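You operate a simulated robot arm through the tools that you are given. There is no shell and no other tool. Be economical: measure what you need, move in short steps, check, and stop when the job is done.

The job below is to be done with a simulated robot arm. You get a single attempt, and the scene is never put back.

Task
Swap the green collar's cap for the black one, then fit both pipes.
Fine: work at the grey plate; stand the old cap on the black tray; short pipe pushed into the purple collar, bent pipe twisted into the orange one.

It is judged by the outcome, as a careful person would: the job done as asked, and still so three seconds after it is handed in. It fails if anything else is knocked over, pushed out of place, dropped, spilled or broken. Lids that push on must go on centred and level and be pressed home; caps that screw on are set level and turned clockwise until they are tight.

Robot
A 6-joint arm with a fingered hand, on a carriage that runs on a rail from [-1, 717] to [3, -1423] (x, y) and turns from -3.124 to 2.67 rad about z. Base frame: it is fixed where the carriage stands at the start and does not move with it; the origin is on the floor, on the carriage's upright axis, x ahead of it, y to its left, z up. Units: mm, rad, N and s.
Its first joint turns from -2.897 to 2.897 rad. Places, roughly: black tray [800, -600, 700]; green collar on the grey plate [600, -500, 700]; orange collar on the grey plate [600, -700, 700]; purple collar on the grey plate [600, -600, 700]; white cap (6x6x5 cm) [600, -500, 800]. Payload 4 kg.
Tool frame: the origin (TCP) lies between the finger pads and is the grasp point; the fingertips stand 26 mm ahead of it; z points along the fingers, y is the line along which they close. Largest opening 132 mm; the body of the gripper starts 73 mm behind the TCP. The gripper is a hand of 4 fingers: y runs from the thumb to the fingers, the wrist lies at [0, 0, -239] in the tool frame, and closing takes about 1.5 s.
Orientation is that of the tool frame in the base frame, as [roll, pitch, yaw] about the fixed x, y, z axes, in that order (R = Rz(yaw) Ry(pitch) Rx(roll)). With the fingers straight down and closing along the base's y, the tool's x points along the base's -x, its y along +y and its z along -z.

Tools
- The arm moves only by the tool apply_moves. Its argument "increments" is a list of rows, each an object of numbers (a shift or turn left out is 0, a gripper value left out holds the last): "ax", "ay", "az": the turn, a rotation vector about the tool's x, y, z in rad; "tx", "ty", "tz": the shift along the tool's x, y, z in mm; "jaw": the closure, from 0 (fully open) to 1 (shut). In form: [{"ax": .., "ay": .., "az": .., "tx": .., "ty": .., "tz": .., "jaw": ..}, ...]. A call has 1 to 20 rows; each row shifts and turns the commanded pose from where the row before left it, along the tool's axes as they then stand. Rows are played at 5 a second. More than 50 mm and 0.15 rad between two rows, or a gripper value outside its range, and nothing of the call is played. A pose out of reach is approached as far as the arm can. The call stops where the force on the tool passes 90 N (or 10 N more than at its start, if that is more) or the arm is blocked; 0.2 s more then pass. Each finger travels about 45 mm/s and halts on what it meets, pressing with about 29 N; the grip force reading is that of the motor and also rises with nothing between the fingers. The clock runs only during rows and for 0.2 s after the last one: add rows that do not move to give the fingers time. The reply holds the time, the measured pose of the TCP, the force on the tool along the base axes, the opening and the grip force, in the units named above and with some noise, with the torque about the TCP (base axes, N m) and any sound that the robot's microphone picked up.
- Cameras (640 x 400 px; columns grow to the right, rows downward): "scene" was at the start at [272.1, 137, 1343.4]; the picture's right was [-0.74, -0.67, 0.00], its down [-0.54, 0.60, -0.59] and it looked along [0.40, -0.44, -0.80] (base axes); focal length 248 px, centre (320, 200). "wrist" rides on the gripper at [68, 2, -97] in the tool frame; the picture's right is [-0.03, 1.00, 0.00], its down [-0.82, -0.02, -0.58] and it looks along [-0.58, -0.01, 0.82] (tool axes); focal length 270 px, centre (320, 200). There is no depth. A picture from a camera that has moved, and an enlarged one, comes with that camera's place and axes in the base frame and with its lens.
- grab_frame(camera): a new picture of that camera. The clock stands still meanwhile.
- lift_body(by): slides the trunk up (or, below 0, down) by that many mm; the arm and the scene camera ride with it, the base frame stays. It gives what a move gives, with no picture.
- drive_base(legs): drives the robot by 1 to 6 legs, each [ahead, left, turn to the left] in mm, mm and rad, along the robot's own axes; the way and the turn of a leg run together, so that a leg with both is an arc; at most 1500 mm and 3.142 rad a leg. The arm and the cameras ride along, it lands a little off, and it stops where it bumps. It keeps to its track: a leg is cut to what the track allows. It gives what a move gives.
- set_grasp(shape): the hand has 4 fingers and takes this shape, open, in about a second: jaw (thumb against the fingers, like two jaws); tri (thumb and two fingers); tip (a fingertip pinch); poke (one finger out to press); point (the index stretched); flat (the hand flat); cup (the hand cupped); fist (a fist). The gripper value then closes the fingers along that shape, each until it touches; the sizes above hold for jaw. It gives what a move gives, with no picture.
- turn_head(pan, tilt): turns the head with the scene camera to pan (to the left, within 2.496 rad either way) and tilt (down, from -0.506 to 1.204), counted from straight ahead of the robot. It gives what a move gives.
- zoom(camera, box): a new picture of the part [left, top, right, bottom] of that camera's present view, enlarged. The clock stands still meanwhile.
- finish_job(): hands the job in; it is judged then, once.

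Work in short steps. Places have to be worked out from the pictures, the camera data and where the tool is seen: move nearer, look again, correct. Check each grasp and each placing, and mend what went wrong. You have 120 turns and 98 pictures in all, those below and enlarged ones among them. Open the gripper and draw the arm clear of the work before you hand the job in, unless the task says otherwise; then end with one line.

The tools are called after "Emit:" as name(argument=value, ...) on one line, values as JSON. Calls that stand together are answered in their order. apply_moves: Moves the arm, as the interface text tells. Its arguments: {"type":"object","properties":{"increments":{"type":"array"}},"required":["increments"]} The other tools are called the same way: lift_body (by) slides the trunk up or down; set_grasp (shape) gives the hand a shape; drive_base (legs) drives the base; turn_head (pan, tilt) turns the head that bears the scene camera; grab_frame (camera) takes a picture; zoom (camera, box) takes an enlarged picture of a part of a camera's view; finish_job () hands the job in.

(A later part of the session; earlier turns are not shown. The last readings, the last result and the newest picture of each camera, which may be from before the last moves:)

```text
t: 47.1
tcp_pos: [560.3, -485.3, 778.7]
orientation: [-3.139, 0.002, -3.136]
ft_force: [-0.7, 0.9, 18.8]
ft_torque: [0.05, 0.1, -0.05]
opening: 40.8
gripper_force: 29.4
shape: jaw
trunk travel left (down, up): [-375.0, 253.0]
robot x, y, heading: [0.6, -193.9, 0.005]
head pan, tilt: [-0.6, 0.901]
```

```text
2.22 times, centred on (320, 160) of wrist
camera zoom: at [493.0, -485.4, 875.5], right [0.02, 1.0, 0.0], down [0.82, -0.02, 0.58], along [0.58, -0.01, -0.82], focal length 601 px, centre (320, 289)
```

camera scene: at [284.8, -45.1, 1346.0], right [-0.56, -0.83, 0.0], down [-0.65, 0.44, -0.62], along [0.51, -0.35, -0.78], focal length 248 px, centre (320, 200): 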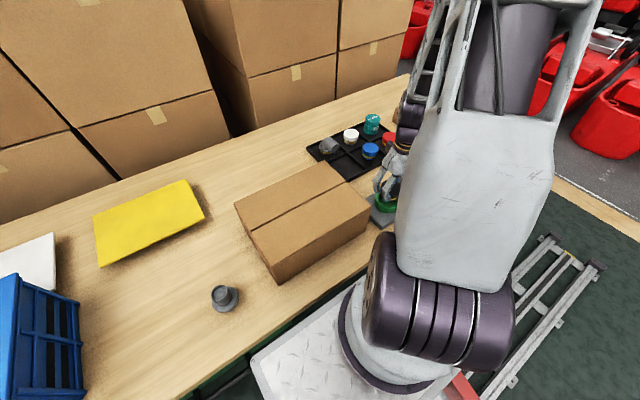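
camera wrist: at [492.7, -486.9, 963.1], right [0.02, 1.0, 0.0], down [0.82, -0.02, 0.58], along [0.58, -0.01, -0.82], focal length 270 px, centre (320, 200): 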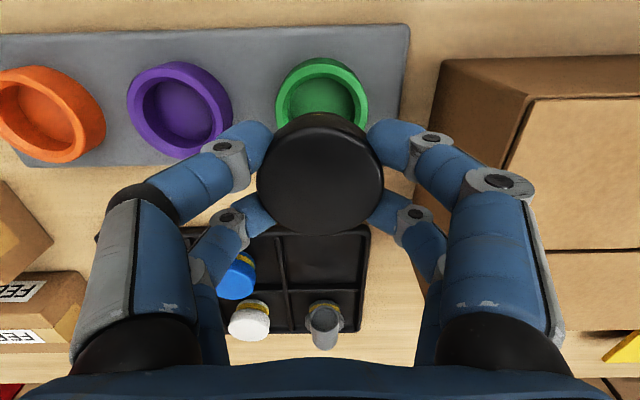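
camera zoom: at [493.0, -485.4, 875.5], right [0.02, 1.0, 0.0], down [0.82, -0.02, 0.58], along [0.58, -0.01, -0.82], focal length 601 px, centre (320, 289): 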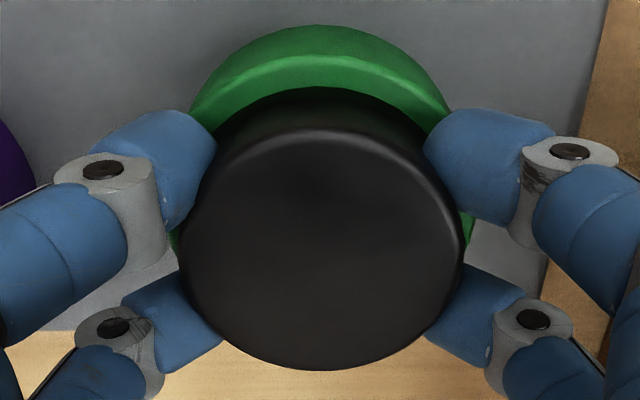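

Contact of 19 N at the height where the white cap sat. I test whether it's threaded: a small clockwise turn while watching torque and force.

Emit:
apply_moves(increments=[{"az": 0.1}, {"az": 0.1}, {"az": 0.1}, {"az": 0.1}, {}])

```text
t: 48.3
tcp_pos: [559.0, -485.4, 778.2]
orientation: [3.14, -0.001, 2.734]
ft_force: [-4.1, 5.9, 18.5]
ft_torque: [0.12, -0.16, -0.15]
opening: 38.8
gripper_force: 29.1
shape: jaw
trunk travel left (down, up): [-375.0, 253.0]
robot x, y, heading: [0.8, -193.2, 0.005]
head pan, tilt: [-0.6, 0.901]
```

Emit:
apply_moves(increments=[{"az": 0.14}, {"az": 0.14}, {"az": 0.14}, {"az": 0.14}, {"az": 0.14}, {"az": 0.14}, {}])

Emit:
grab_frame(camera="wrist")

```text
t: 49.9
tcp_pos: [561.8, -484.8, 778.9]
orientation: [-3.141, -0.001, 1.903]
ft_force: [0.5, 17.6, 7.4]
ft_torque: [0.33, -0.02, 0.12]
opening: 38.3
gripper_force: 28.8
shape: jaw
trunk travel left (down, up): [-375.0, 253.0]
robot x, y, heading: [5.3, -195.4, 0.002]
head pan, tilt: [-0.6, 0.901]
```

```text
60 pictures are left
camera wrist: at [540.8, -420.3, 875.0], right [0.95, 0.3, 0.0], down [0.25, -0.78, 0.58], along [0.17, -0.55, -0.82], focal length 270 px, centre (320, 200)
```

wrist: 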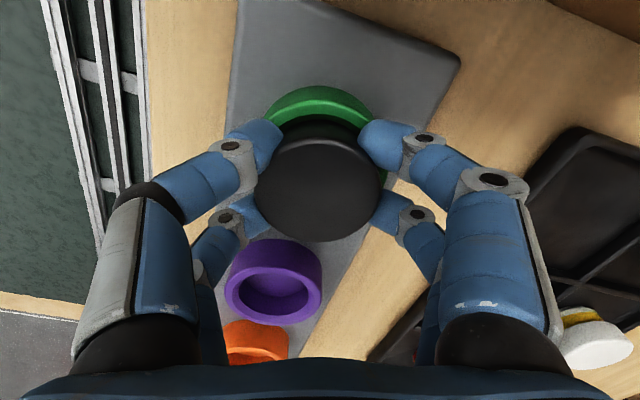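

Sideways force built up (cap slightly off the tool axis), so I release, rise a little, turn back and inspect the cap's seating.

Emit:
apply_moves(increments=[{"jaw": 0.4}, {}, {}, {}, {"tz": -20}, {"tz": -40}, {"az": -0.14}, {"az": -0.14}, {"az": -0.14}, {"az": -0.14}, {"az": -0.14}, {"az": -0.14}, {"az": -0.14}, {"az": -0.14}, {"az": -0.12}, {}])

Emit:
zoom(camera="wrist", box=[240, 40, 400, 200])

Emit:
zoom(camera="scene", box=[340, 160, 430, 230])

```text
t: 53.3
tcp_pos: [561.5, -486.8, 837.3]
orientation: [3.141, 0.001, -3.136]
ft_force: [-0.1, -1.0, -0.3]
ft_torque: [-0.01, -0.01, 0.02]
opening: 79.0
gripper_force: 0.0
shape: jaw
trunk travel left (down, up): [-375.0, 253.0]
robot x, y, heading: [1.2, -194.5, 0.002]
head pan, tilt: [-0.6, 0.901]
```

```text
2.50 times, centred on (320, 120) of wrist
camera zoom: at [493.3, -485.0, 934.7], right [0.02, 1.0, 0.0], down [0.82, -0.02, 0.58], along [0.58, -0.01, -0.82], focal length 676 px, centre (320, 400)
```

zoom: 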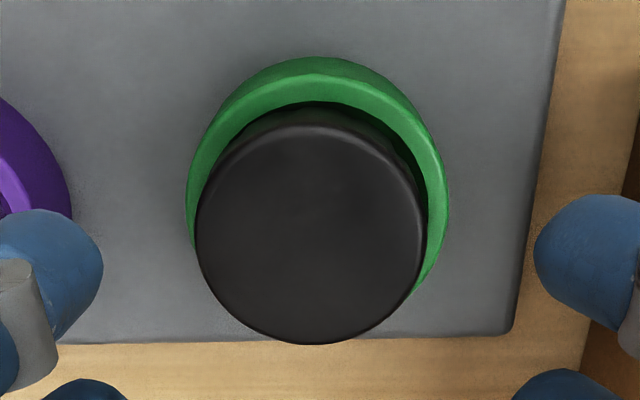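

```text
5.71 times, centred on (385, 195) of scene
camera zoom: at [284.9, -45.1, 1345.9], right [-0.56, -0.83, 0.0], down [-0.65, 0.44, -0.62], along [0.51, -0.35, -0.78], focal length 1416 px, centre (-51, 229)
```

zoom: 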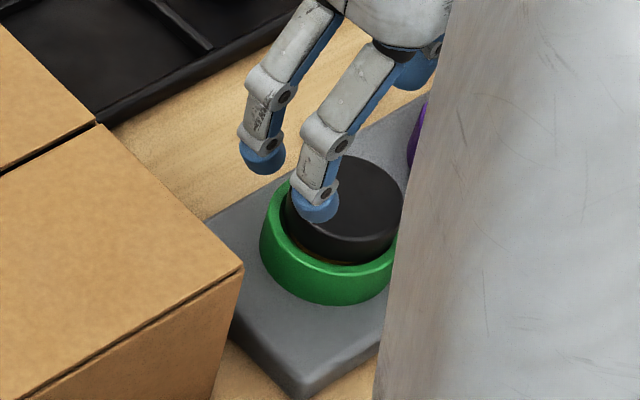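

The cap is in the collar but ~2 mm off centre and a trace of yellow band shows, so it isn't home. I regrip centred on the collar (561, -486) to centre it and press down.

Emit:
apply_moves(increments=[{"ty": 0.8, "tz": 30}, {"tz": 20}, {"tz": 6}, {}, {"jaw": 1}, {}, {}, {}, {}, {}, {}])

Emit:
apply_moves(increments=[{"tz": 1}, {"tz": 1}, {"tz": 1}, {"tz": 1}, {}])

```text
t: 55.7
tcp_pos: [562.5, -485.6, 783.0]
orientation: [-3.141, -0.001, -3.139]
ft_force: [0.7, -0.4, -3.7]
ft_torque: [0.01, 0.01, -0.02]
opening: 43.6
gripper_force: 28.9
shape: jaw
trunk travel left (down, up): [-375.0, 253.0]
robot x, y, heading: [4.2, -195.8, 0.006]
head pan, tilt: [-0.6, 0.901]
```

```text
t: 56.9
tcp_pos: [562.0, -487.5, 780.5]
orientation: [-3.139, 0.003, -3.137]
ft_force: [10.6, 3.1, 59.9]
ft_torque: [-0.07, 0.02, 0.04]
opening: 45.3
gripper_force: 29.5
shape: jaw
trunk travel left (down, up): [-375.0, 253.0]
robot x, y, heading: [-1.4, -194.6, -0.002]
head pan, tilt: [-0.6, 0.901]
```

60 N applied. Release pressure, open and inspect.

Emit:
apply_moves(increments=[{"tz": -3}, {"jaw": 0.4}, {}, {}, {}, {"tz": -30}, {"tz": -26}, {}])

Emit:
zoom(camera="wrist", box=[240, 40, 400, 200])

Emit:
zoom(camera="scene", box=[360, 175, 410, 215])

```text
t: 58.7
tcp_pos: [562.2, -484.6, 837.0]
orientation: [-3.141, 0.0, -3.139]
ft_force: [-0.6, -0.3, 0.7]
ft_torque: [-0.03, 0.01, 0.02]
opening: 78.9
gripper_force: 0.1
shape: jaw
trunk travel left (down, up): [-375.0, 253.0]
robot x, y, heading: [2.0, -196.2, 0.006]
head pan, tilt: [-0.6, 0.901]
```

```text
2.50 times, centred on (320, 120) of wrist
camera zoom: at [493.3, -483.0, 933.5], right [0.02, 1.0, 0.0], down [0.82, -0.02, 0.58], along [0.58, -0.01, -0.82], focal length 676 px, centre (320, 400)
```

zoom: 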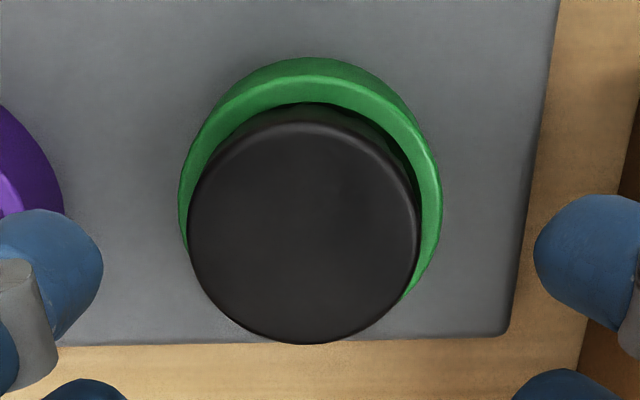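

```text
10.00 times, centred on (385, 195) of scene
camera zoom: at [284.9, -45.2, 1345.9], right [-0.56, -0.83, 0.0], down [-0.65, 0.44, -0.62], along [0.51, -0.35, -0.78], focal length 2478 px, centre (-330, 250)
```

zoom: 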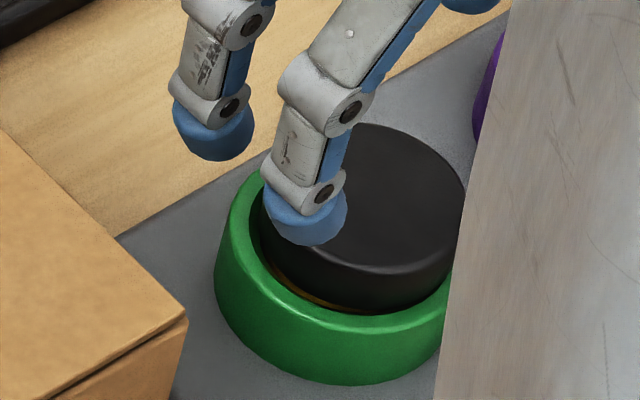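

The cap looks slightly off and maybe cocked. I get a low side view with the wrist camera by pulling back and tilting the hand up.

Emit:
apply_moves(increments=[{"tx": 45}, {"tx": 45}, {"ay": -0.12}, {"ay": -0.12}, {"ay": -0.12}, {"ay": -0.12}, {"ay": -0.12}, {}, {}])

Emit:
grab_frame(camera="wrist")

```text
t: 60.7
tcp_pos: [480.4, -488.5, 847.5]
orientation: [-3.139, 0.1, -3.141]
ft_force: [-0.5, -1.1, -0.6]
ft_torque: [-0.02, 0.02, 0.04]
opening: 78.6
gripper_force: 0.0
shape: jaw
out of reach, approached as far as the arm can: row 3, 4, 5, 6, 7
trunk travel left (down, up): [-375.0, 253.0]
robot x, y, heading: [-0.1, -192.6, 0.006]
head pan, tilt: [-0.6, 0.901]
```

```text
55 pictures are left
camera wrist: at [402.5, -487.0, 937.1], right [0.03, 1.0, 0.0], down [0.75, -0.02, 0.66], along [0.66, -0.02, -0.75], focal length 270 px, centre (320, 200)
```

wrist: 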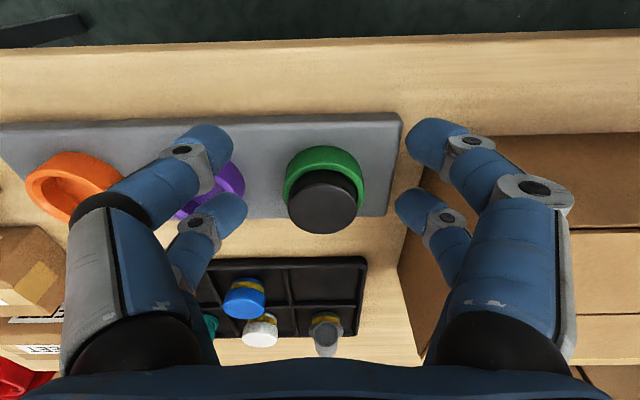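

The tilt is out of reach. I restore orientation and see what pose results.

Emit:
apply_moves(increments=[{"ay": 0.1}, {}])

```text
t: 61.3
tcp_pos: [480.2, -487.6, 849.1]
orientation: [-3.139, -0.001, 3.141]
ft_force: [-0.2, 0.6, -0.1]
ft_torque: [-0.01, 0.03, -0.02]
opening: 78.4
gripper_force: 0.0
shape: jaw
trunk travel left (down, up): [-375.0, 253.0]
robot x, y, heading: [3.6, -194.3, 0.001]
head pan, tilt: [-0.6, 0.901]
```

Back level. I regrip the cap and, while gripped, shift it +1.7 mm in y, then release and press on top.

Emit:
apply_moves(increments=[{"tx": -40}, {"tx": -41}, {"tz": 30}, {"tz": 30}, {"tz": 7}, {}, {"jaw": 1}, {}, {}, {}, {}, {}, {}])

Emit:
zoom(camera="wrist", box=[220, 70, 420, 250])

```text
t: 64.1
tcp_pos: [561.4, -486.9, 780.5]
orientation: [-3.14, 0.003, 3.141]
ft_force: [0.3, 0.5, -0.2]
ft_torque: [0.02, -0.02, 0.06]
opening: 42.0
gripper_force: 28.4
shape: jaw
trunk travel left (down, up): [-375.0, 253.0]
robot x, y, heading: [-2.3, -193.6, 0.004]
head pan, tilt: [-0.6, 0.901]
```

```text
2.22 times, centred on (320, 160) of wrist
camera zoom: at [493.5, -486.1, 877.8], right [0.03, 1.0, 0.0], down [0.82, -0.02, 0.58], along [0.58, -0.02, -0.82], focal length 601 px, centre (320, 289)
```

zoom: 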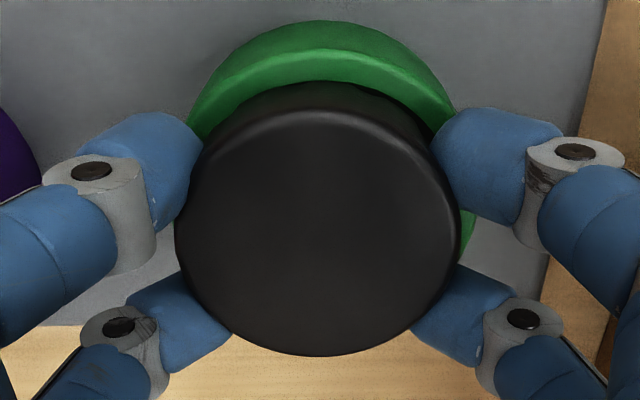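

Emit:
apply_moves(increments=[{"ty": 1.5, "tz": 1}, {"tz": 1}, {}])

Emit:
zoom(camera="wrist", box=[220, 70, 420, 250])

```text
t: 64.9
tcp_pos: [563.4, -486.6, 780.0]
orientation: [-3.138, 0.004, 3.142]
ft_force: [10.5, -2.3, 25.0]
ft_torque: [-0.15, -0.11, 0.05]
opening: 42.6
gripper_force: 29.0
shape: jaw
trunk travel left (down, up): [-375.0, 253.0]
robot x, y, heading: [-1.8, -196.4, 0.003]
head pan, tilt: [-0.6, 0.901]
```

```text
2.22 times, centred on (320, 160) of wrist
camera zoom: at [493.0, -485.5, 876.1], right [0.03, 1.0, 0.0], down [0.81, -0.02, 0.58], along [0.58, -0.02, -0.81], focal length 601 px, centre (320, 289)
```

zoom: 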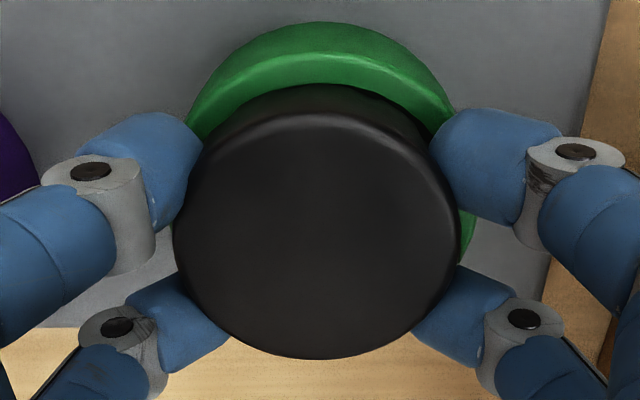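

Depth is about where the white cap sat, but no click was heard. I release, close the fingers, and press on the top centre.

Emit:
apply_moves(increments=[{"tz": -2.5}, {"jaw": 0.4}, {}, {}, {"tz": -30}, {"tz": -20}, {"jaw": 1, "tx": 0.5}, {}, {}, {}, {}, {}, {}, {}])

Emit:
grab_frame(camera="wrist")

```text
t: 67.9
tcp_pos: [559.9, -488.3, 830.8]
orientation: [-3.14, 0.0, 3.141]
ft_force: [-0.3, 0.7, 0.7]
ft_torque: [0.0, -0.01, 0.02]
opening: 0.3
gripper_force: 29.0
shape: jaw
trunk travel left (down, up): [-375.0, 253.0]
robot x, y, heading: [1.1, -197.7, 0.005]
head pan, tilt: [-0.6, 0.901]
```

```text
52 pictures are left
camera wrist: at [491.0, -485.3, 928.5], right [0.03, 1.0, 0.0], down [0.82, -0.02, 0.58], along [0.58, -0.02, -0.82], focal length 270 px, centre (320, 200)
```

wrist: 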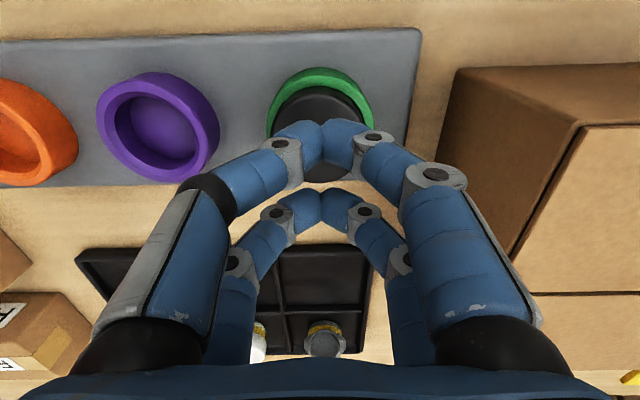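

Emit:
apply_moves(increments=[{"tz": 20}, {"tz": 10}, {"tz": 3}, {"tz": 2}, {"tz": 2}, {}])

Emit:
apply_moves(increments=[{"tz": 1.5}, {"tz": 1.5}, {"tz": 1.5}, {"tz": 1.5}, {}])

```text
t: 69.1
tcp_pos: [561.4, -486.9, 798.8]
orientation: [-3.135, 0.006, 3.141]
ft_force: [-11.2, 4.6, 52.7]
ft_torque: [0.25, 0.65, -0.02]
opening: 0.0
gripper_force: 29.3
shape: jaw
trunk travel left (down, up): [-375.0, 253.0]
robot x, y, heading: [2.8, -192.2, 0.001]
head pan, tilt: [-0.6, 0.901]
stopped in row 6: the force on the tool passed its limit at 94 N (the readings are from after the stop); the commanded pose is now the measured one
```

```text
t: 69.6
tcp_pos: [561.0, -488.0, 799.2]
orientation: [-3.133, 0.012, -3.141]
ft_force: [-8.8, 8.8, 53.5]
ft_torque: [0.32, 0.55, -0.05]
opening: 0.0
gripper_force: 28.4
shape: jaw
trunk travel left (down, up): [-375.0, 253.0]
robot x, y, heading: [1.6, -196.3, 0.005]
head pan, tilt: [-0.6, 0.901]
stopped in row 2: the force on the tool passed its limit at 96 N (the readings are from after the stop); the commanded pose is now the measured one
```

Pressed with ~95 N. Rise, open, and inspect.

Emit:
apply_moves(increments=[{"tz": -10}, {"tz": -25}, {"tz": -5, "jaw": 0.3}, {"ay": 0}, {}, {}, {}, {}])

Emit:
zoom(camera="wrist", box=[240, 40, 400, 200])

Emit:
zoom(camera="scene", box=[360, 175, 410, 215])

```text
t: 71.4
tcp_pos: [561.7, -487.9, 835.4]
orientation: [-3.133, 0.009, -3.14]
ft_force: [0.9, -0.8, -0.2]
ft_torque: [0.01, -0.02, 0.01]
opening: 92.2
gripper_force: 0.0
shape: jaw
trunk travel left (down, up): [-375.0, 253.0]
robot x, y, heading: [1.4, -193.9, 0.003]
head pan, tilt: [-0.6, 0.901]
```

```text
2.50 times, centred on (320, 120) of wrist
camera zoom: at [493.0, -486.3, 932.2], right [0.03, 1.0, -0.01], down [0.81, -0.02, 0.58], along [0.58, -0.02, -0.81], focal length 676 px, centre (320, 400)
```

zoom: 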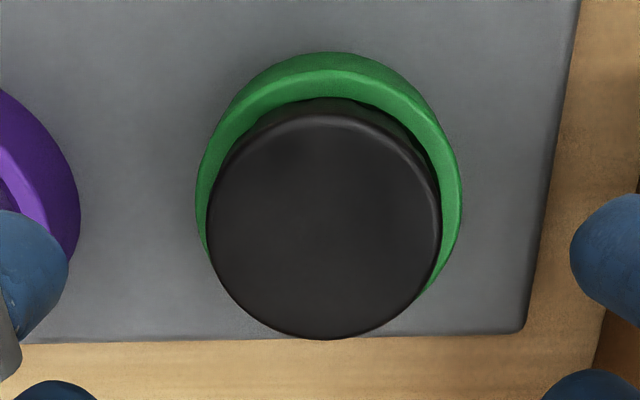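

```text
10.00 times, centred on (385, 195) of scene
camera zoom: at [284.9, -45.0, 1345.9], right [-0.56, -0.83, 0.0], down [-0.65, 0.44, -0.62], along [0.51, -0.35, -0.78], focal length 2478 px, centre (-330, 250)
```

zoom: 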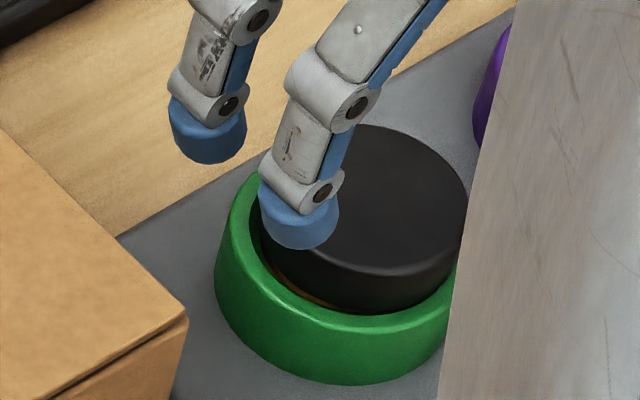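

Same position after 95 N. To learn whether it's retained, I regrip and do a gentle pull test.

Emit:
apply_moves(increments=[{"tz": 30, "ty": 0.5}, {"tz": 20}, {"tz": 5}, {}, {"jaw": 1}, {}, {}, {}, {}, {}, {}, {}])

Emit:
apply_moves(increments=[{"tz": -1}, {"tz": -1}, {}])

```text
t: 74.0
tcp_pos: [562.9, -487.3, 781.1]
orientation: [-3.131, 0.009, -3.142]
ft_force: [2.5, 1.8, -0.7]
ft_torque: [0.08, -0.09, -0.02]
opening: 41.7
gripper_force: 28.8
shape: jaw
trunk travel left (down, up): [-375.0, 253.0]
robot x, y, heading: [0.0, -194.3, 0.005]
head pan, tilt: [-0.6, 0.901]
```

```text
t: 74.8
tcp_pos: [564.6, -487.3, 783.8]
orientation: [-3.134, 0.008, -3.141]
ft_force: [5.1, 2.9, -1.7]
ft_torque: [0.12, -0.27, -0.02]
opening: 41.2
gripper_force: 29.2
shape: jaw
trunk travel left (down, up): [-375.0, 253.0]
robot x, y, heading: [1.0, -198.9, 0.004]
head pan, tilt: [-0.6, 0.901]
```

Emit:
apply_moves(increments=[{"tz": -1}, {"tz": -1}, {"tz": -1}, {}])

Emit:
zoom(camera="wrist", box=[220, 70, 420, 250])

```text
t: 75.8
tcp_pos: [562.9, -488.3, 786.3]
orientation: [-3.132, 0.01, 3.141]
ft_force: [9.1, 3.6, -3.7]
ft_torque: [0.19, -0.36, 0.03]
opening: 41.0
gripper_force: 29.0
shape: jaw
trunk travel left (down, up): [-375.0, 253.0]
robot x, y, heading: [-1.9, -197.8, 0.003]
head pan, tilt: [-0.6, 0.901]
```

```text
2.22 times, centred on (320, 160) of wrist
camera zoom: at [493.7, -486.0, 882.2], right [0.03, 1.0, -0.01], down [0.81, -0.02, 0.58], along [0.58, -0.02, -0.81], focal length 601 px, centre (320, 289)
```

zoom: 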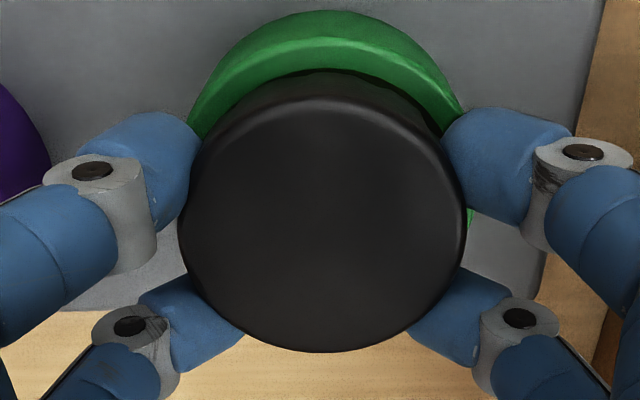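

Side forces (+x, +y) say the hand holds the cap too far toward −x/−y. I shift +2.5 mm x and +1 mm y, watching the forces null.

Emit:
apply_moves(increments=[{"tx": -1.2, "ty": 0.5}, {"tx": -1.2, "ty": 0.5}, {}])

Emit:
apply_moves(increments=[{"tz": -2}, {"tz": -2}, {}])

```text
t: 76.6
tcp_pos: [566.2, -487.6, 785.2]
orientation: [-3.133, 0.008, 3.141]
ft_force: [0.4, 0.2, -0.2]
ft_torque: [0.0, -0.03, -0.02]
opening: 41.4
gripper_force: 28.6
shape: jaw
trunk travel left (down, up): [-375.0, 253.0]
robot x, y, heading: [4.0, -195.0, 0.002]
head pan, tilt: [-0.6, 0.901]
```

```text
t: 77.4
tcp_pos: [564.3, -488.6, 790.4]
orientation: [-3.133, 0.008, 3.141]
ft_force: [0.4, -0.1, -0.1]
ft_torque: [0.01, -0.02, 0.01]
opening: 41.4
gripper_force: 28.3
shape: jaw
trunk travel left (down, up): [-375.0, 253.0]
robot x, y, heading: [0.1, -196.2, 0.003]
head pan, tilt: [-0.6, 0.901]
```

Free now. I level the hand and probe the clearance toward +x and +y to find the true centre.

Emit:
apply_moves(increments=[{"ax": 0.008, "ay": 0.008, "tz": 3}, {"tx": -1.5}, {}])

Emit:
apply_moves(increments=[{"tx": -1.5}, {}])

```text
t: 78.2
tcp_pos: [566.6, -485.4, 787.9]
orientation: [-3.125, -0.001, -3.141]
ft_force: [-0.2, 0.2, -0.3]
ft_torque: [-0.02, 0.0, 0.0]
opening: 41.0
gripper_force: 28.7
shape: jaw
trunk travel left (down, up): [-375.0, 253.0]
robot x, y, heading: [0.4, -193.6, 0.009]
head pan, tilt: [-0.6, 0.901]
```

```text
t: 78.8
tcp_pos: [568.0, -485.2, 787.6]
orientation: [-3.126, 0.0, -3.141]
ft_force: [-4.9, -1.2, 1.0]
ft_torque: [0.0, 0.17, 0.01]
opening: 41.2
gripper_force: 29.3
shape: jaw
trunk travel left (down, up): [-375.0, 253.0]
robot x, y, heading: [1.4, -195.5, 0.003]
head pan, tilt: [-0.6, 0.901]
```

Emit:
apply_moves(increments=[{"tx": 2.4, "ax": -0.016}, {"ty": 1.5}, {}])

Emit:
apply_moves(increments=[{"ty": 1.5}, {}])

```text
t: 79.6
tcp_pos: [566.2, -486.9, 786.9]
orientation: [3.141, 0.001, -3.14]
ft_force: [0.1, -0.3, -1.2]
ft_torque: [0.0, 0.02, 0.0]
opening: 41.4
gripper_force: 29.0
shape: jaw
trunk travel left (down, up): [-375.0, 253.0]
robot x, y, heading: [-0.9, -191.4, 0.009]
head pan, tilt: [-0.6, 0.901]
```

```text
t: 80.2
tcp_pos: [566.0, -484.5, 787.0]
orientation: [-3.139, 0.002, 3.14]
ft_force: [-2.8, -10.3, -0.1]
ft_torque: [-0.4, 0.11, 0.02]
opening: 41.4
gripper_force: 29.0
shape: jaw
trunk travel left (down, up): [-375.0, 253.0]
robot x, y, heading: [1.3, -195.3, 0.004]
head pan, tilt: [-0.6, 0.901]
```

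Walls found; centre is 2.2 mm back in y. I go there and press down.

Emit:
apply_moves(increments=[{"ty": -2.2}, {"tz": 2}, {"tz": 2}, {"tz": 1}, {"tz": 1}, {"tz": 1}, {}])

```text
t: 81.8
tcp_pos: [565.9, -484.7, 780.0]
orientation: [-3.142, 0.0, -3.141]
ft_force: [1.8, 1.6, -4.7]
ft_torque: [-0.1, 0.01, -0.01]
opening: 41.0
gripper_force: 28.9
shape: jaw
trunk travel left (down, up): [-375.0, 253.0]
robot x, y, heading: [-0.7, -195.7, 0.003]
head pan, tilt: [-0.6, 0.901]
```

Emit:
apply_moves(increments=[{"tz": 1}, {"tz": 1}, {"tz": 1}, {}])

Emit:
zoom(camera="wrist", box=[220, 70, 420, 250])

```text
t: 82.8
tcp_pos: [565.3, -486.4, 779.6]
orientation: [-3.141, 0.001, 3.141]
ft_force: [3.6, 5.2, 35.9]
ft_torque: [0.18, 0.13, -0.06]
opening: 41.8
gripper_force: 28.9
shape: jaw
trunk travel left (down, up): [-375.0, 253.0]
robot x, y, heading: [0.1, -195.4, 0.001]
head pan, tilt: [-0.6, 0.901]
```

```text
2.22 times, centred on (320, 160) of wrist
camera zoom: at [497.3, -484.8, 875.5], right [0.03, 1.0, 0.0], down [0.81, -0.02, 0.58], along [0.58, -0.02, -0.82], focal length 601 px, centre (320, 289)
```

zoom: 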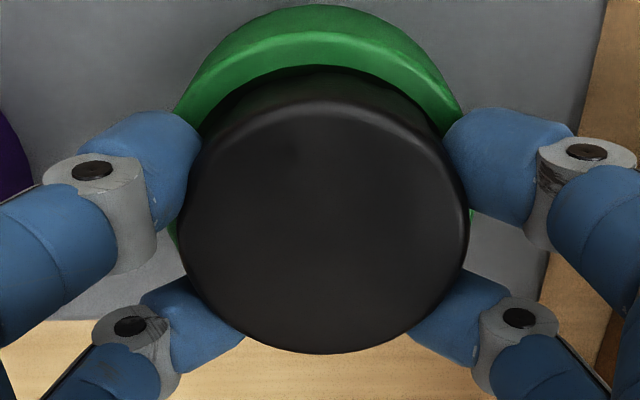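

Centred now, pressing 36 N. I try a clockwise turn again to see if a thread takes up.

Emit:
apply_moves(increments=[{"az": 0.14}, {"az": 0.14}, {"az": 0.14}, {"az": 0.14}, {}])

Emit:
apply_moves(increments=[{"az": 0.14}, {"az": 0.14}, {"az": 0.14}, {"az": 0.14}, {}])

```text
t: 84.0
tcp_pos: [568.1, -489.1, 778.1]
orientation: [-3.139, 0.008, 2.58]
ft_force: [13.9, -28.2, 28.1]
ft_torque: [-0.91, 0.25, 1.77]
opening: 43.7
gripper_force: 28.8
shape: jaw
trunk travel left (down, up): [-375.0, 253.0]
robot x, y, heading: [0.8, -193.4, 0.001]
head pan, tilt: [-0.6, 0.901]
```

```text
t: 85.2
tcp_pos: [570.1, -494.2, 778.5]
orientation: [3.135, 0.018, 2.02]
ft_force: [5.8, -64.5, 17.6]
ft_torque: [-1.44, 0.29, 1.03]
opening: 45.2
gripper_force: 28.5
shape: jaw
trunk travel left (down, up): [-375.0, 253.0]
robot x, y, heading: [-3.4, -194.0, 0.002]
head pan, tilt: [-0.6, 0.901]
```

Strong resisting torque (1.8 N m) appeared — the cap seems to have bitten tight; side load is growing, so I release and inspect.

Emit:
apply_moves(increments=[{"jaw": 0.4}, {}, {}, {}, {"tz": -20}, {"tz": -40}, {"az": -0.14}, {"az": -0.14}, {"az": -0.14}, {"az": -0.14}, {"az": -0.14}, {"az": -0.14}, {"az": -0.14}, {"az": -0.14}, {}])

Emit:
zoom(camera="wrist", box=[240, 40, 400, 200])

Emit:
zoom(camera="scene", box=[350, 165, 420, 225])

```text
t: 88.4
tcp_pos: [566.4, -485.3, 838.3]
orientation: [3.141, 0.0, -3.14]
ft_force: [0.2, -0.5, 0.0]
ft_torque: [0.01, 0.0, 0.02]
opening: 78.9
gripper_force: 0.0
shape: jaw
trunk travel left (down, up): [-375.0, 253.0]
robot x, y, heading: [2.2, -191.6, 0.007]
head pan, tilt: [-0.6, 0.901]
```

```text
2.50 times, centred on (320, 120) of wrist
camera zoom: at [497.3, -484.8, 934.1], right [0.02, 1.0, 0.0], down [0.82, -0.02, 0.58], along [0.58, -0.01, -0.82], focal length 676 px, centre (320, 400)
```

zoom: 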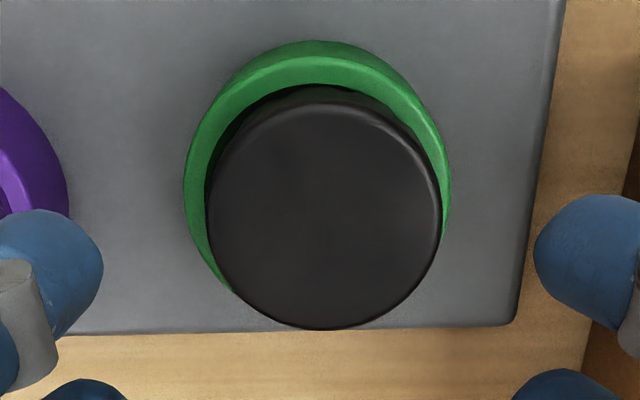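

```text
6.67 times, centred on (385, 195) of scene
camera zoom: at [284.9, -45.0, 1345.9], right [-0.56, -0.83, 0.0], down [-0.65, 0.44, -0.62], along [0.51, -0.35, -0.78], focal length 1652 px, centre (-113, 233)
```

zoom: 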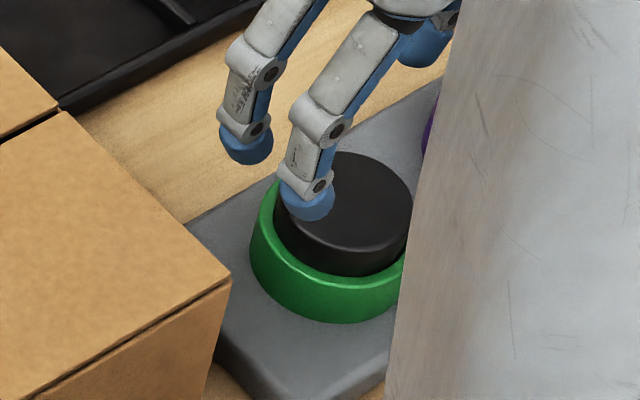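

The cap sits at the same depth as the white one did (bottomed on the collar floor) with a little side play. I'll come back to its tightness after learning how the fits behave with the pipes. Now raise and drive to the short pipe near (566, 38).

Emit:
apply_moves(increments=[{"tz": -45}, {"tz": -45}, {"tz": -20}, {}])

Emit:
drive_base(legs=[[0, 525, 0]])

Emit:
grab_frame(camera="wrist")

```text
t: 89.4
tcp_pos: [563.6, -486.6, 948.3]
orientation: [3.141, 0.001, -3.14]
ft_force: [0.2, 0.6, 0.3]
ft_torque: [0.0, -0.03, -0.01]
opening: 78.5
gripper_force: 0.1
shape: jaw
trunk travel left (down, up): [-375.0, 253.0]
robot x, y, heading: [0.6, -195.8, 0.006]
head pan, tilt: [-0.6, 0.901]
```

```text
t: 92.4
tcp_pos: [565.0, 32.4, 948.6]
orientation: [3.141, 0.001, -3.137]
ft_force: [0.1, -1.3, -0.1]
ft_torque: [0.03, -0.01, 0.01]
opening: 78.7
gripper_force: 0.0
shape: jaw
trunk travel left (down, up): [-375.0, 253.0]
robot x, y, heading: [-3.2, 321.8, 0.005]
head pan, tilt: [-0.6, 0.901]
```

```text
45 pictures are left
camera wrist: at [496.6, 33.2, 1045.2], right [0.02, 1.0, 0.0], down [0.82, -0.02, 0.58], along [0.58, -0.01, -0.82], focal length 270 px, centre (320, 200)
```

wrist: 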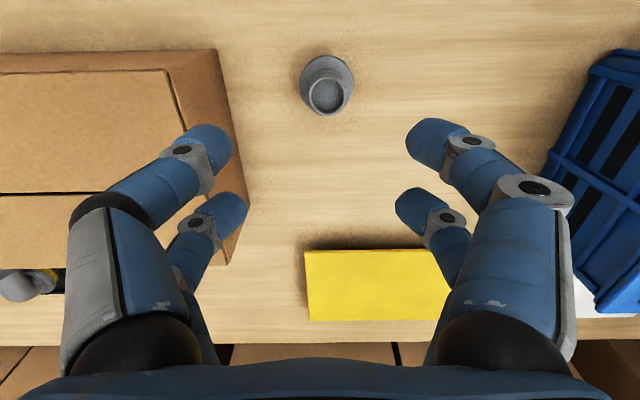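

The pipe is below at about (567, 40). I move over it, lower, and look closer.

Emit:
apply_moves(increments=[{"tx": -3, "ty": 7, "tz": 30}, {"tz": 40}, {"tz": 20}, {}])

Emit:
zoom(camera="wrist", box=[240, 60, 400, 200])

Emit:
turn_head(pan=-0.6, tilt=0.9)

Emit:
grab_frame(camera="scene")

```text
t: 93.4
tcp_pos: [569.7, 37.7, 857.1]
orientation: [-3.142, 0.0, -3.136]
ft_force: [0.1, -0.2, -0.2]
ft_torque: [0.0, 0.02, -0.02]
opening: 79.0
gripper_force: 0.1
shape: jaw
trunk travel left (down, up): [-375.0, 253.0]
robot x, y, heading: [2.0, 323.0, 0.008]
head pan, tilt: [-0.6, 0.901]
```

```text
2.86 times, centred on (320, 130) of wrist
camera zoom: at [500.5, 39.0, 954.4], right [0.02, 1.0, 0.0], down [0.82, -0.02, 0.58], along [0.58, -0.01, -0.82], focal length 772 px, centre (320, 400)
```

zoom: 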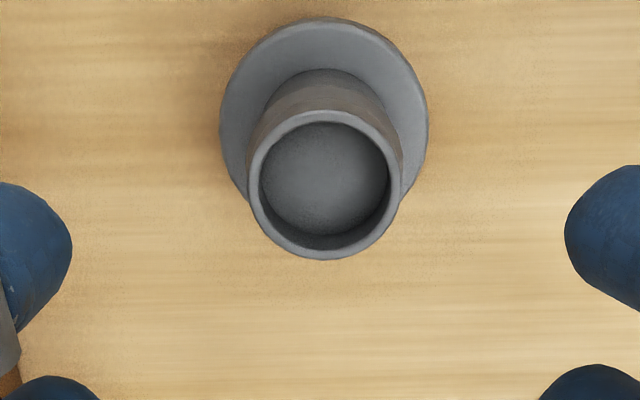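

```text
t: 94.0
tcp_pos: [569.1, 38.9, 856.4]
orientation: [3.141, -0.001, -3.138]
ft_force: [0.0, -0.7, -0.2]
ft_torque: [0.04, 0.02, 0.02]
opening: 78.8
gripper_force: 0.0
shape: jaw
trunk travel left (down, up): [-375.0, 253.0]
robot x, y, heading: [-1.4, 318.2, 0.012]
head pan, tilt: [-0.6, 0.901]
```

```text
43 pictures are left
camera scene: at [283.0, 472.6, 1345.9], right [-0.56, -0.83, 0.0], down [-0.65, 0.44, -0.62], along [0.52, -0.35, -0.78], focal length 248 px, centre (320, 200)
```

scene: 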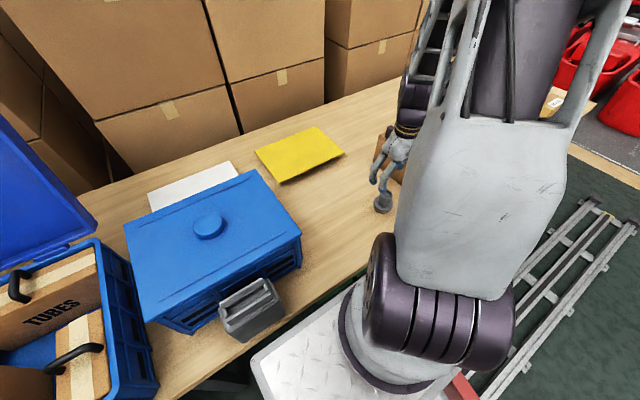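

Short pipe: tube 35 mm OD at (561.5, 39.5), top z≈784, flange top ≈726. I align over the tube, narrow the fingers slightly, and descend to TCP z≈768.

Emit:
apply_moves(increments=[{"tx": 8, "ty": 1.2}, {"tz": 40}, {"tz": 30}, {"tz": 12}, {"tz": 6}, {}])

Emit:
grab_frame(camera="wrist")

```text
t: 95.4
tcp_pos: [559.3, 40.6, 769.0]
orientation: [3.141, 0.0, -3.137]
ft_force: [0.5, 0.2, -0.2]
ft_torque: [0.0, -0.01, -0.01]
opening: 78.8
gripper_force: 0.0
shape: jaw
trunk travel left (down, up): [-375.0, 253.0]
robot x, y, heading: [-2.5, 322.0, 0.005]
head pan, tilt: [-0.6, 0.901]
```

```text
42 pictures are left
camera wrist: at [492.1, 41.3, 866.4], right [0.02, 1.0, 0.0], down [0.82, -0.02, 0.58], along [0.58, -0.01, -0.82], focal length 270 px, centre (320, 200)
```

wrist: 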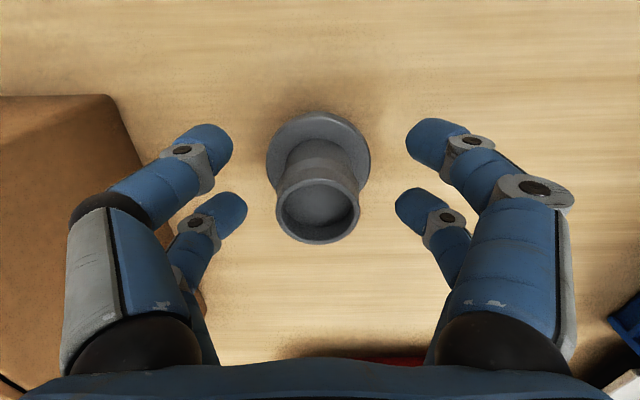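

Emit:
apply_moves(increments=[{"tx": 3}, {}, {"jaw": 1}, {}, {}, {}, {}, {}, {}, {}, {}])

Emit:
apply_moves(increments=[{"tz": -5}, {"tz": -10}, {"tz": -25}, {}])

Emit:
grab_frame(camera="wrist")

```text
t: 97.8
tcp_pos: [558.0, 40.2, 771.4]
orientation: [-3.14, 0.0, -3.137]
ft_force: [-0.4, 0.2, -0.3]
ft_torque: [0.03, 0.0, 0.03]
opening: 0.0
gripper_force: 29.4
shape: jaw
trunk travel left (down, up): [-375.0, 253.0]
robot x, y, heading: [-1.4, 321.7, 0.01]
head pan, tilt: [-0.6, 0.901]
```

```text
t: 98.8
tcp_pos: [556.1, 42.3, 809.8]
orientation: [3.141, 0.0, -3.137]
ft_force: [-0.3, -0.4, -0.2]
ft_torque: [0.0, 0.04, 0.02]
opening: 0.0
gripper_force: 28.8
shape: jaw
trunk travel left (down, up): [-375.0, 253.0]
robot x, y, heading: [-1.0, 320.0, 0.01]
head pan, tilt: [-0.6, 0.901]
```

```text
41 pictures are left
camera wrist: at [488.0, 41.9, 906.9], right [0.02, 1.0, 0.0], down [0.82, -0.02, 0.58], along [0.58, -0.01, -0.82], focal length 270 px, centre (320, 200)
```

wrist: 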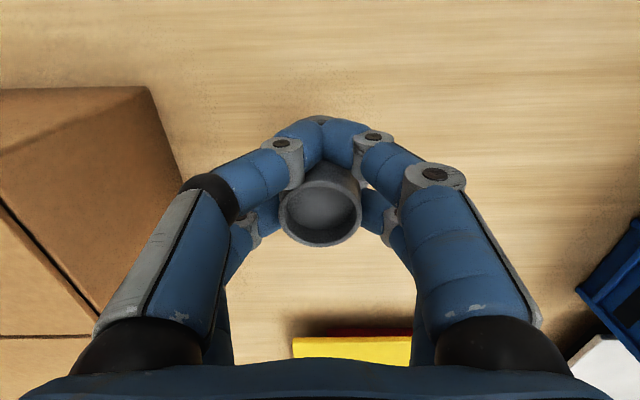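

The pipe came up, caged between the front and rear finger pairs. I check tilt from the scene camera.

Emit:
zoom(camera="scene", box=[350, 100, 430, 220])

Emit:
zoom(camera="wrist", box=[240, 90, 400, 260])

```text
3.33 times, centred on (390, 160) of scene
camera zoom: at [283.1, 472.6, 1345.9], right [-0.56, -0.83, 0.0], down [-0.65, 0.44, -0.62], along [0.52, -0.35, -0.78], focal length 826 px, centre (87, 333)
```

zoom: 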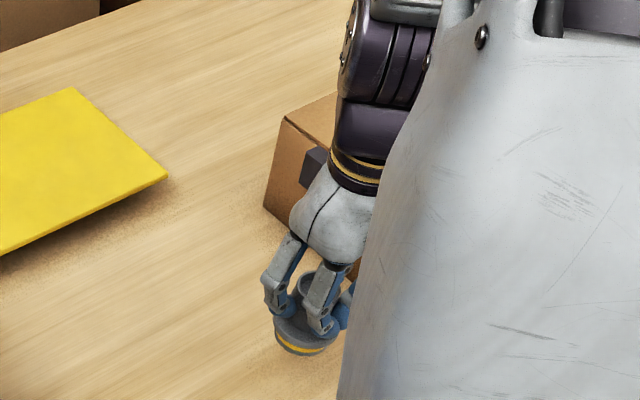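

```text
2.35 times, centred on (320, 175) of wrist
camera zoom: at [488.0, 41.9, 906.9], right [0.02, 1.0, 0.0], down [0.82, -0.02, 0.58], along [0.58, -0.01, -0.82], focal length 636 px, centre (320, 259)
```

zoom: 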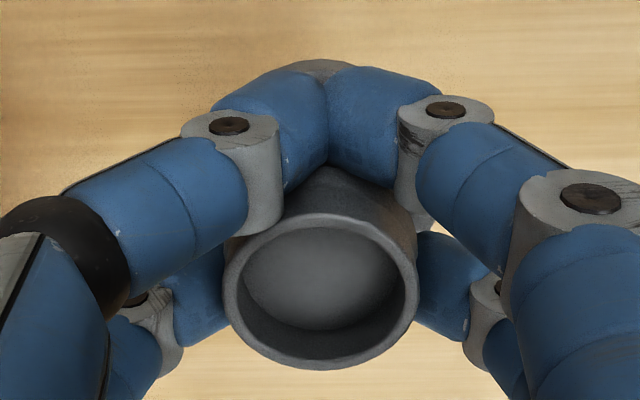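

It's held roughly upright with the banded base below. Raise and drive to the purple collar.

Emit:
apply_moves(increments=[{"tz": -40}, {"tz": -45}, {"tz": -45}, {"tz": -20}, {}])

Emit:
drive_base(legs=[[0, -642, 0]])

Emit:
apply_moves(increments=[{"tz": 40}, {"tz": 25}, {}])

Emit:
grab_frame(camera="wrist")

```text
t: 100.0
tcp_pos: [557.1, 41.2, 961.3]
orientation: [-3.141, 0.0, -3.137]
ft_force: [0.9, -0.3, -1.1]
ft_torque: [-0.01, 0.03, -0.01]
opening: 0.0
gripper_force: 29.1
shape: jaw
trunk travel left (down, up): [-375.0, 253.0]
robot x, y, heading: [-1.6, 321.3, 0.008]
head pan, tilt: [-0.6, 0.901]
```

```text
t: 103.6
tcp_pos: [558.9, -593.3, 960.2]
orientation: [-3.141, -0.001, -3.135]
ft_force: [0.9, 0.5, -0.9]
ft_torque: [0.02, 0.02, 0.02]
opening: 0.0
gripper_force: 29.0
shape: jaw
trunk travel left (down, up): [-375.0, 253.0]
robot x, y, heading: [5.2, -313.3, 0.005]
head pan, tilt: [-0.6, 0.901]
```

```text
t: 104.4
tcp_pos: [559.0, -595.5, 897.3]
orientation: [3.141, 0.0, -3.134]
ft_force: [-0.7, -0.6, -0.3]
ft_torque: [-0.01, -0.01, -0.01]
opening: 0.1
gripper_force: 29.2
shape: jaw
trunk travel left (down, up): [-375.0, 253.0]
robot x, y, heading: [1.8, -311.5, 0.009]
head pan, tilt: [-0.6, 0.901]
```

```text
38 pictures are left
camera wrist: at [490.3, -593.5, 993.4], right [0.02, 1.0, 0.0], down [0.82, -0.01, 0.58], along [0.58, -0.01, -0.82], focal length 270 px, centre (320, 200)
```

wrist: 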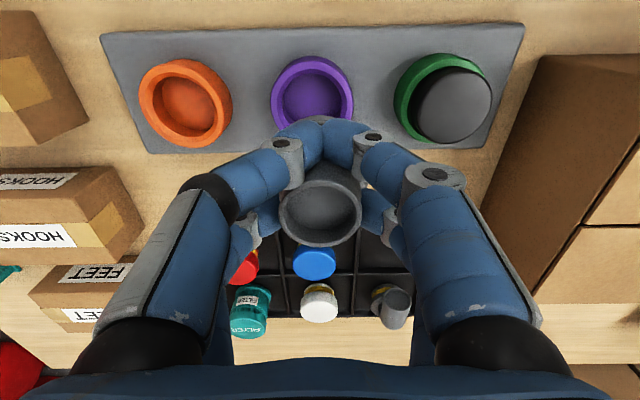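

Purple centre appears at y≈-601.4, with the pipe at y≈-594.4. I shift −7 mm in y and +5 in x, lower until the base is just above the rim, and look from both cameras.

Emit:
apply_moves(increments=[{"ty": -7, "tx": -5}, {"tz": 35}, {"tz": 27}, {}])

Emit:
zoom(camera="wrist", box=[240, 60, 400, 240])

Emit:
zoom(camera="scene", box=[350, 120, 430, 220])

```text
t: 105.4
tcp_pos: [564.7, -601.5, 836.1]
orientation: [-3.14, 0.001, -3.134]
ft_force: [-0.1, 1.1, -0.6]
ft_torque: [0.01, 0.0, -0.01]
opening: 0.0
gripper_force: 29.1
shape: jaw
trunk travel left (down, up): [-375.0, 253.0]
robot x, y, heading: [1.0, -312.9, 0.007]
head pan, tilt: [-0.6, 0.901]
```

```text
2.22 times, centred on (320, 150) of wrist
camera zoom: at [495.5, -600.1, 931.9], right [0.02, 1.0, 0.0], down [0.82, -0.01, 0.58], along [0.58, -0.01, -0.82], focal length 601 px, centre (320, 311)
```

zoom: 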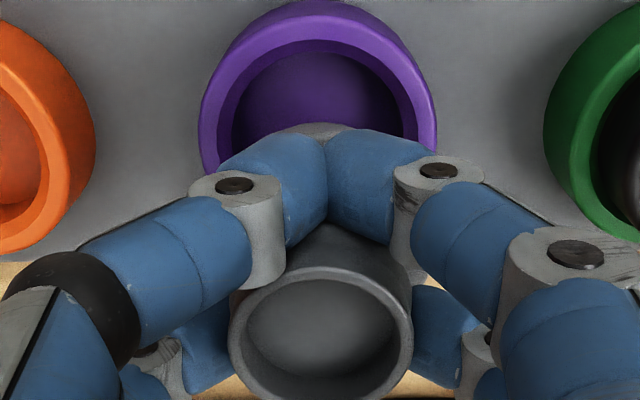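

```text
4.00 times, centred on (390, 170) of scene
camera zoom: at [284.0, -163.0, 1346.0], right [-0.56, -0.83, 0.0], down [-0.65, 0.44, -0.62], along [0.52, -0.35, -0.78], focal length 991 px, centre (40, 320)
```

zoom: 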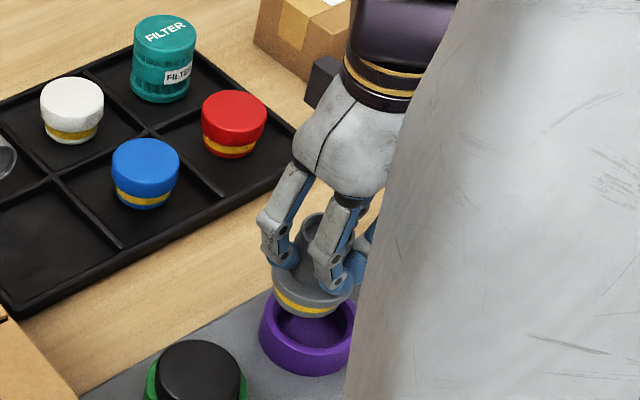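

Estimates suggest the pipe base is ~1–3 mm toward +x/+y. I shift y −1.5, x −1 and lower until contact.

Emit:
apply_moves(increments=[{"ty": -1.5, "tx": 1}, {"tz": 5}, {"tz": 4}, {"tz": 3}, {"tz": 2}, {}])

Emit:
apply_moves(increments=[{"tz": 2}, {"tz": 2}, {"tz": 2}, {"tz": 2}, {}])

```text
t: 106.8
tcp_pos: [562.8, -602.3, 820.3]
orientation: [3.14, 0.0, -3.136]
ft_force: [-0.5, 0.3, 2.7]
ft_torque: [0.0, -0.03, 0.02]
opening: 0.0
gripper_force: 28.7
shape: jaw
trunk travel left (down, up): [-375.0, 253.0]
robot x, y, heading: [-0.1, -319.5, 0.012]
head pan, tilt: [-0.6, 0.901]
```

```text
t: 108.0
tcp_pos: [562.0, -602.8, 813.5]
orientation: [-3.139, 0.003, -3.135]
ft_force: [-12.1, -0.1, 40.1]
ft_torque: [0.06, -0.48, 0.02]
opening: 2.0
gripper_force: 28.9
shape: jaw
trunk travel left (down, up): [-375.0, 253.0]
robot x, y, heading: [4.9, -313.1, 0.011]
head pan, tilt: [-0.6, 0.901]
```

Contact with Fx −12: the pipe sits too far +x. Back off 8 mm, shift −2.5 in x, and retry.

Emit:
apply_moves(increments=[{"tz": -8}, {"tx": 2.5}, {"tz": 2}, {"tz": 2}, {"tz": 2}, {}])

Emit:
zoom(camera="scene", box=[360, 160, 420, 220])

```text
t: 109.4
tcp_pos: [559.1, -601.7, 814.3]
orientation: [3.141, 0.0, -3.135]
ft_force: [-0.2, 0.4, -0.2]
ft_torque: [0.02, 0.0, 0.01]
opening: 1.1
gripper_force: 29.5
shape: jaw
trunk travel left (down, up): [-375.0, 253.0]
robot x, y, heading: [1.4, -312.7, 0.011]
head pan, tilt: [-0.6, 0.901]
```

```text
6.67 times, centred on (390, 190) of scene
camera zoom: at [284.1, -163.0, 1345.9], right [-0.56, -0.83, 0.0], down [-0.65, 0.44, -0.62], along [0.52, -0.35, -0.78], focal length 1652 px, centre (-147, 267)
```

zoom: 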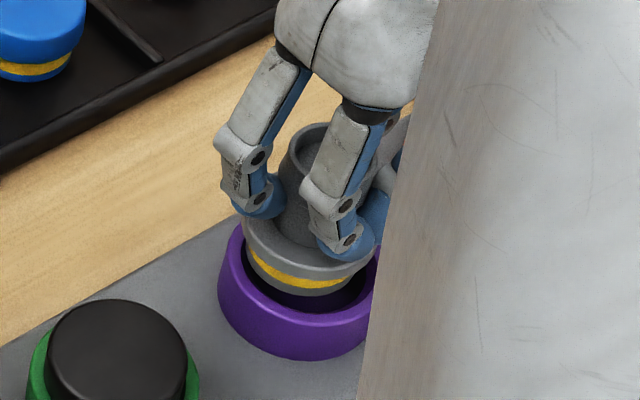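

Emit:
apply_moves(increments=[{"tz": 2}, {"tz": 2}, {"tz": 2}, {}])

Emit:
apply_moves(increments=[{"tz": 2}, {"tz": 2}, {"tz": 2}, {}])

```text
t: 110.4
tcp_pos: [560.0, -602.7, 808.7]
orientation: [-3.142, 0.0, -3.135]
ft_force: [-10.0, -0.1, 23.9]
ft_torque: [0.02, 0.04, -0.02]
opening: 1.2
gripper_force: 29.4
shape: jaw
trunk travel left (down, up): [-375.0, 253.0]
robot x, y, heading: [3.9, -313.8, 0.011]
head pan, tilt: [-0.6, 0.901]
```

```text
t: 111.4
tcp_pos: [560.4, -602.1, 803.3]
orientation: [3.141, 0.0, -3.135]
ft_force: [-4.5, 0.4, 0.6]
ft_torque: [0.0, 0.23, 0.0]
opening: 0.9
gripper_force: 29.1
shape: jaw
trunk travel left (down, up): [-375.0, 253.0]
robot x, y, heading: [0.9, -316.6, 0.013]
head pan, tilt: [-0.6, 0.901]
```

It slipped past the rim (force dropped). Ease −1 mm in x and continue down.

Emit:
apply_moves(increments=[{"tx": 1, "tz": 2}, {"tz": 2}, {"tz": 2}, {"tz": 2}, {}])

Emit:
apply_moves(increments=[{"tz": 2}, {"tz": 2}, {"tz": 2}, {}])

```text
t: 112.6
tcp_pos: [558.8, -603.4, 794.9]
orientation: [-3.14, 0.0, -3.136]
ft_force: [-17.2, 2.2, 19.2]
ft_torque: [0.02, 0.04, -0.05]
opening: 0.9
gripper_force: 29.2
shape: jaw
trunk travel left (down, up): [-375.0, 253.0]
robot x, y, heading: [3.3, -310.8, 0.009]
head pan, tilt: [-0.6, 0.901]
```

```text
t: 113.6
tcp_pos: [558.6, -601.7, 789.1]
orientation: [-3.141, 0.002, -3.134]
ft_force: [-23.8, 3.6, 61.5]
ft_torque: [0.16, 0.15, 0.27]
opening: 2.4
gripper_force: 28.8
shape: jaw
trunk travel left (down, up): [-375.0, 253.0]
robot x, y, heading: [-0.8, -312.5, 0.017]
head pan, tilt: [-0.6, 0.901]
```

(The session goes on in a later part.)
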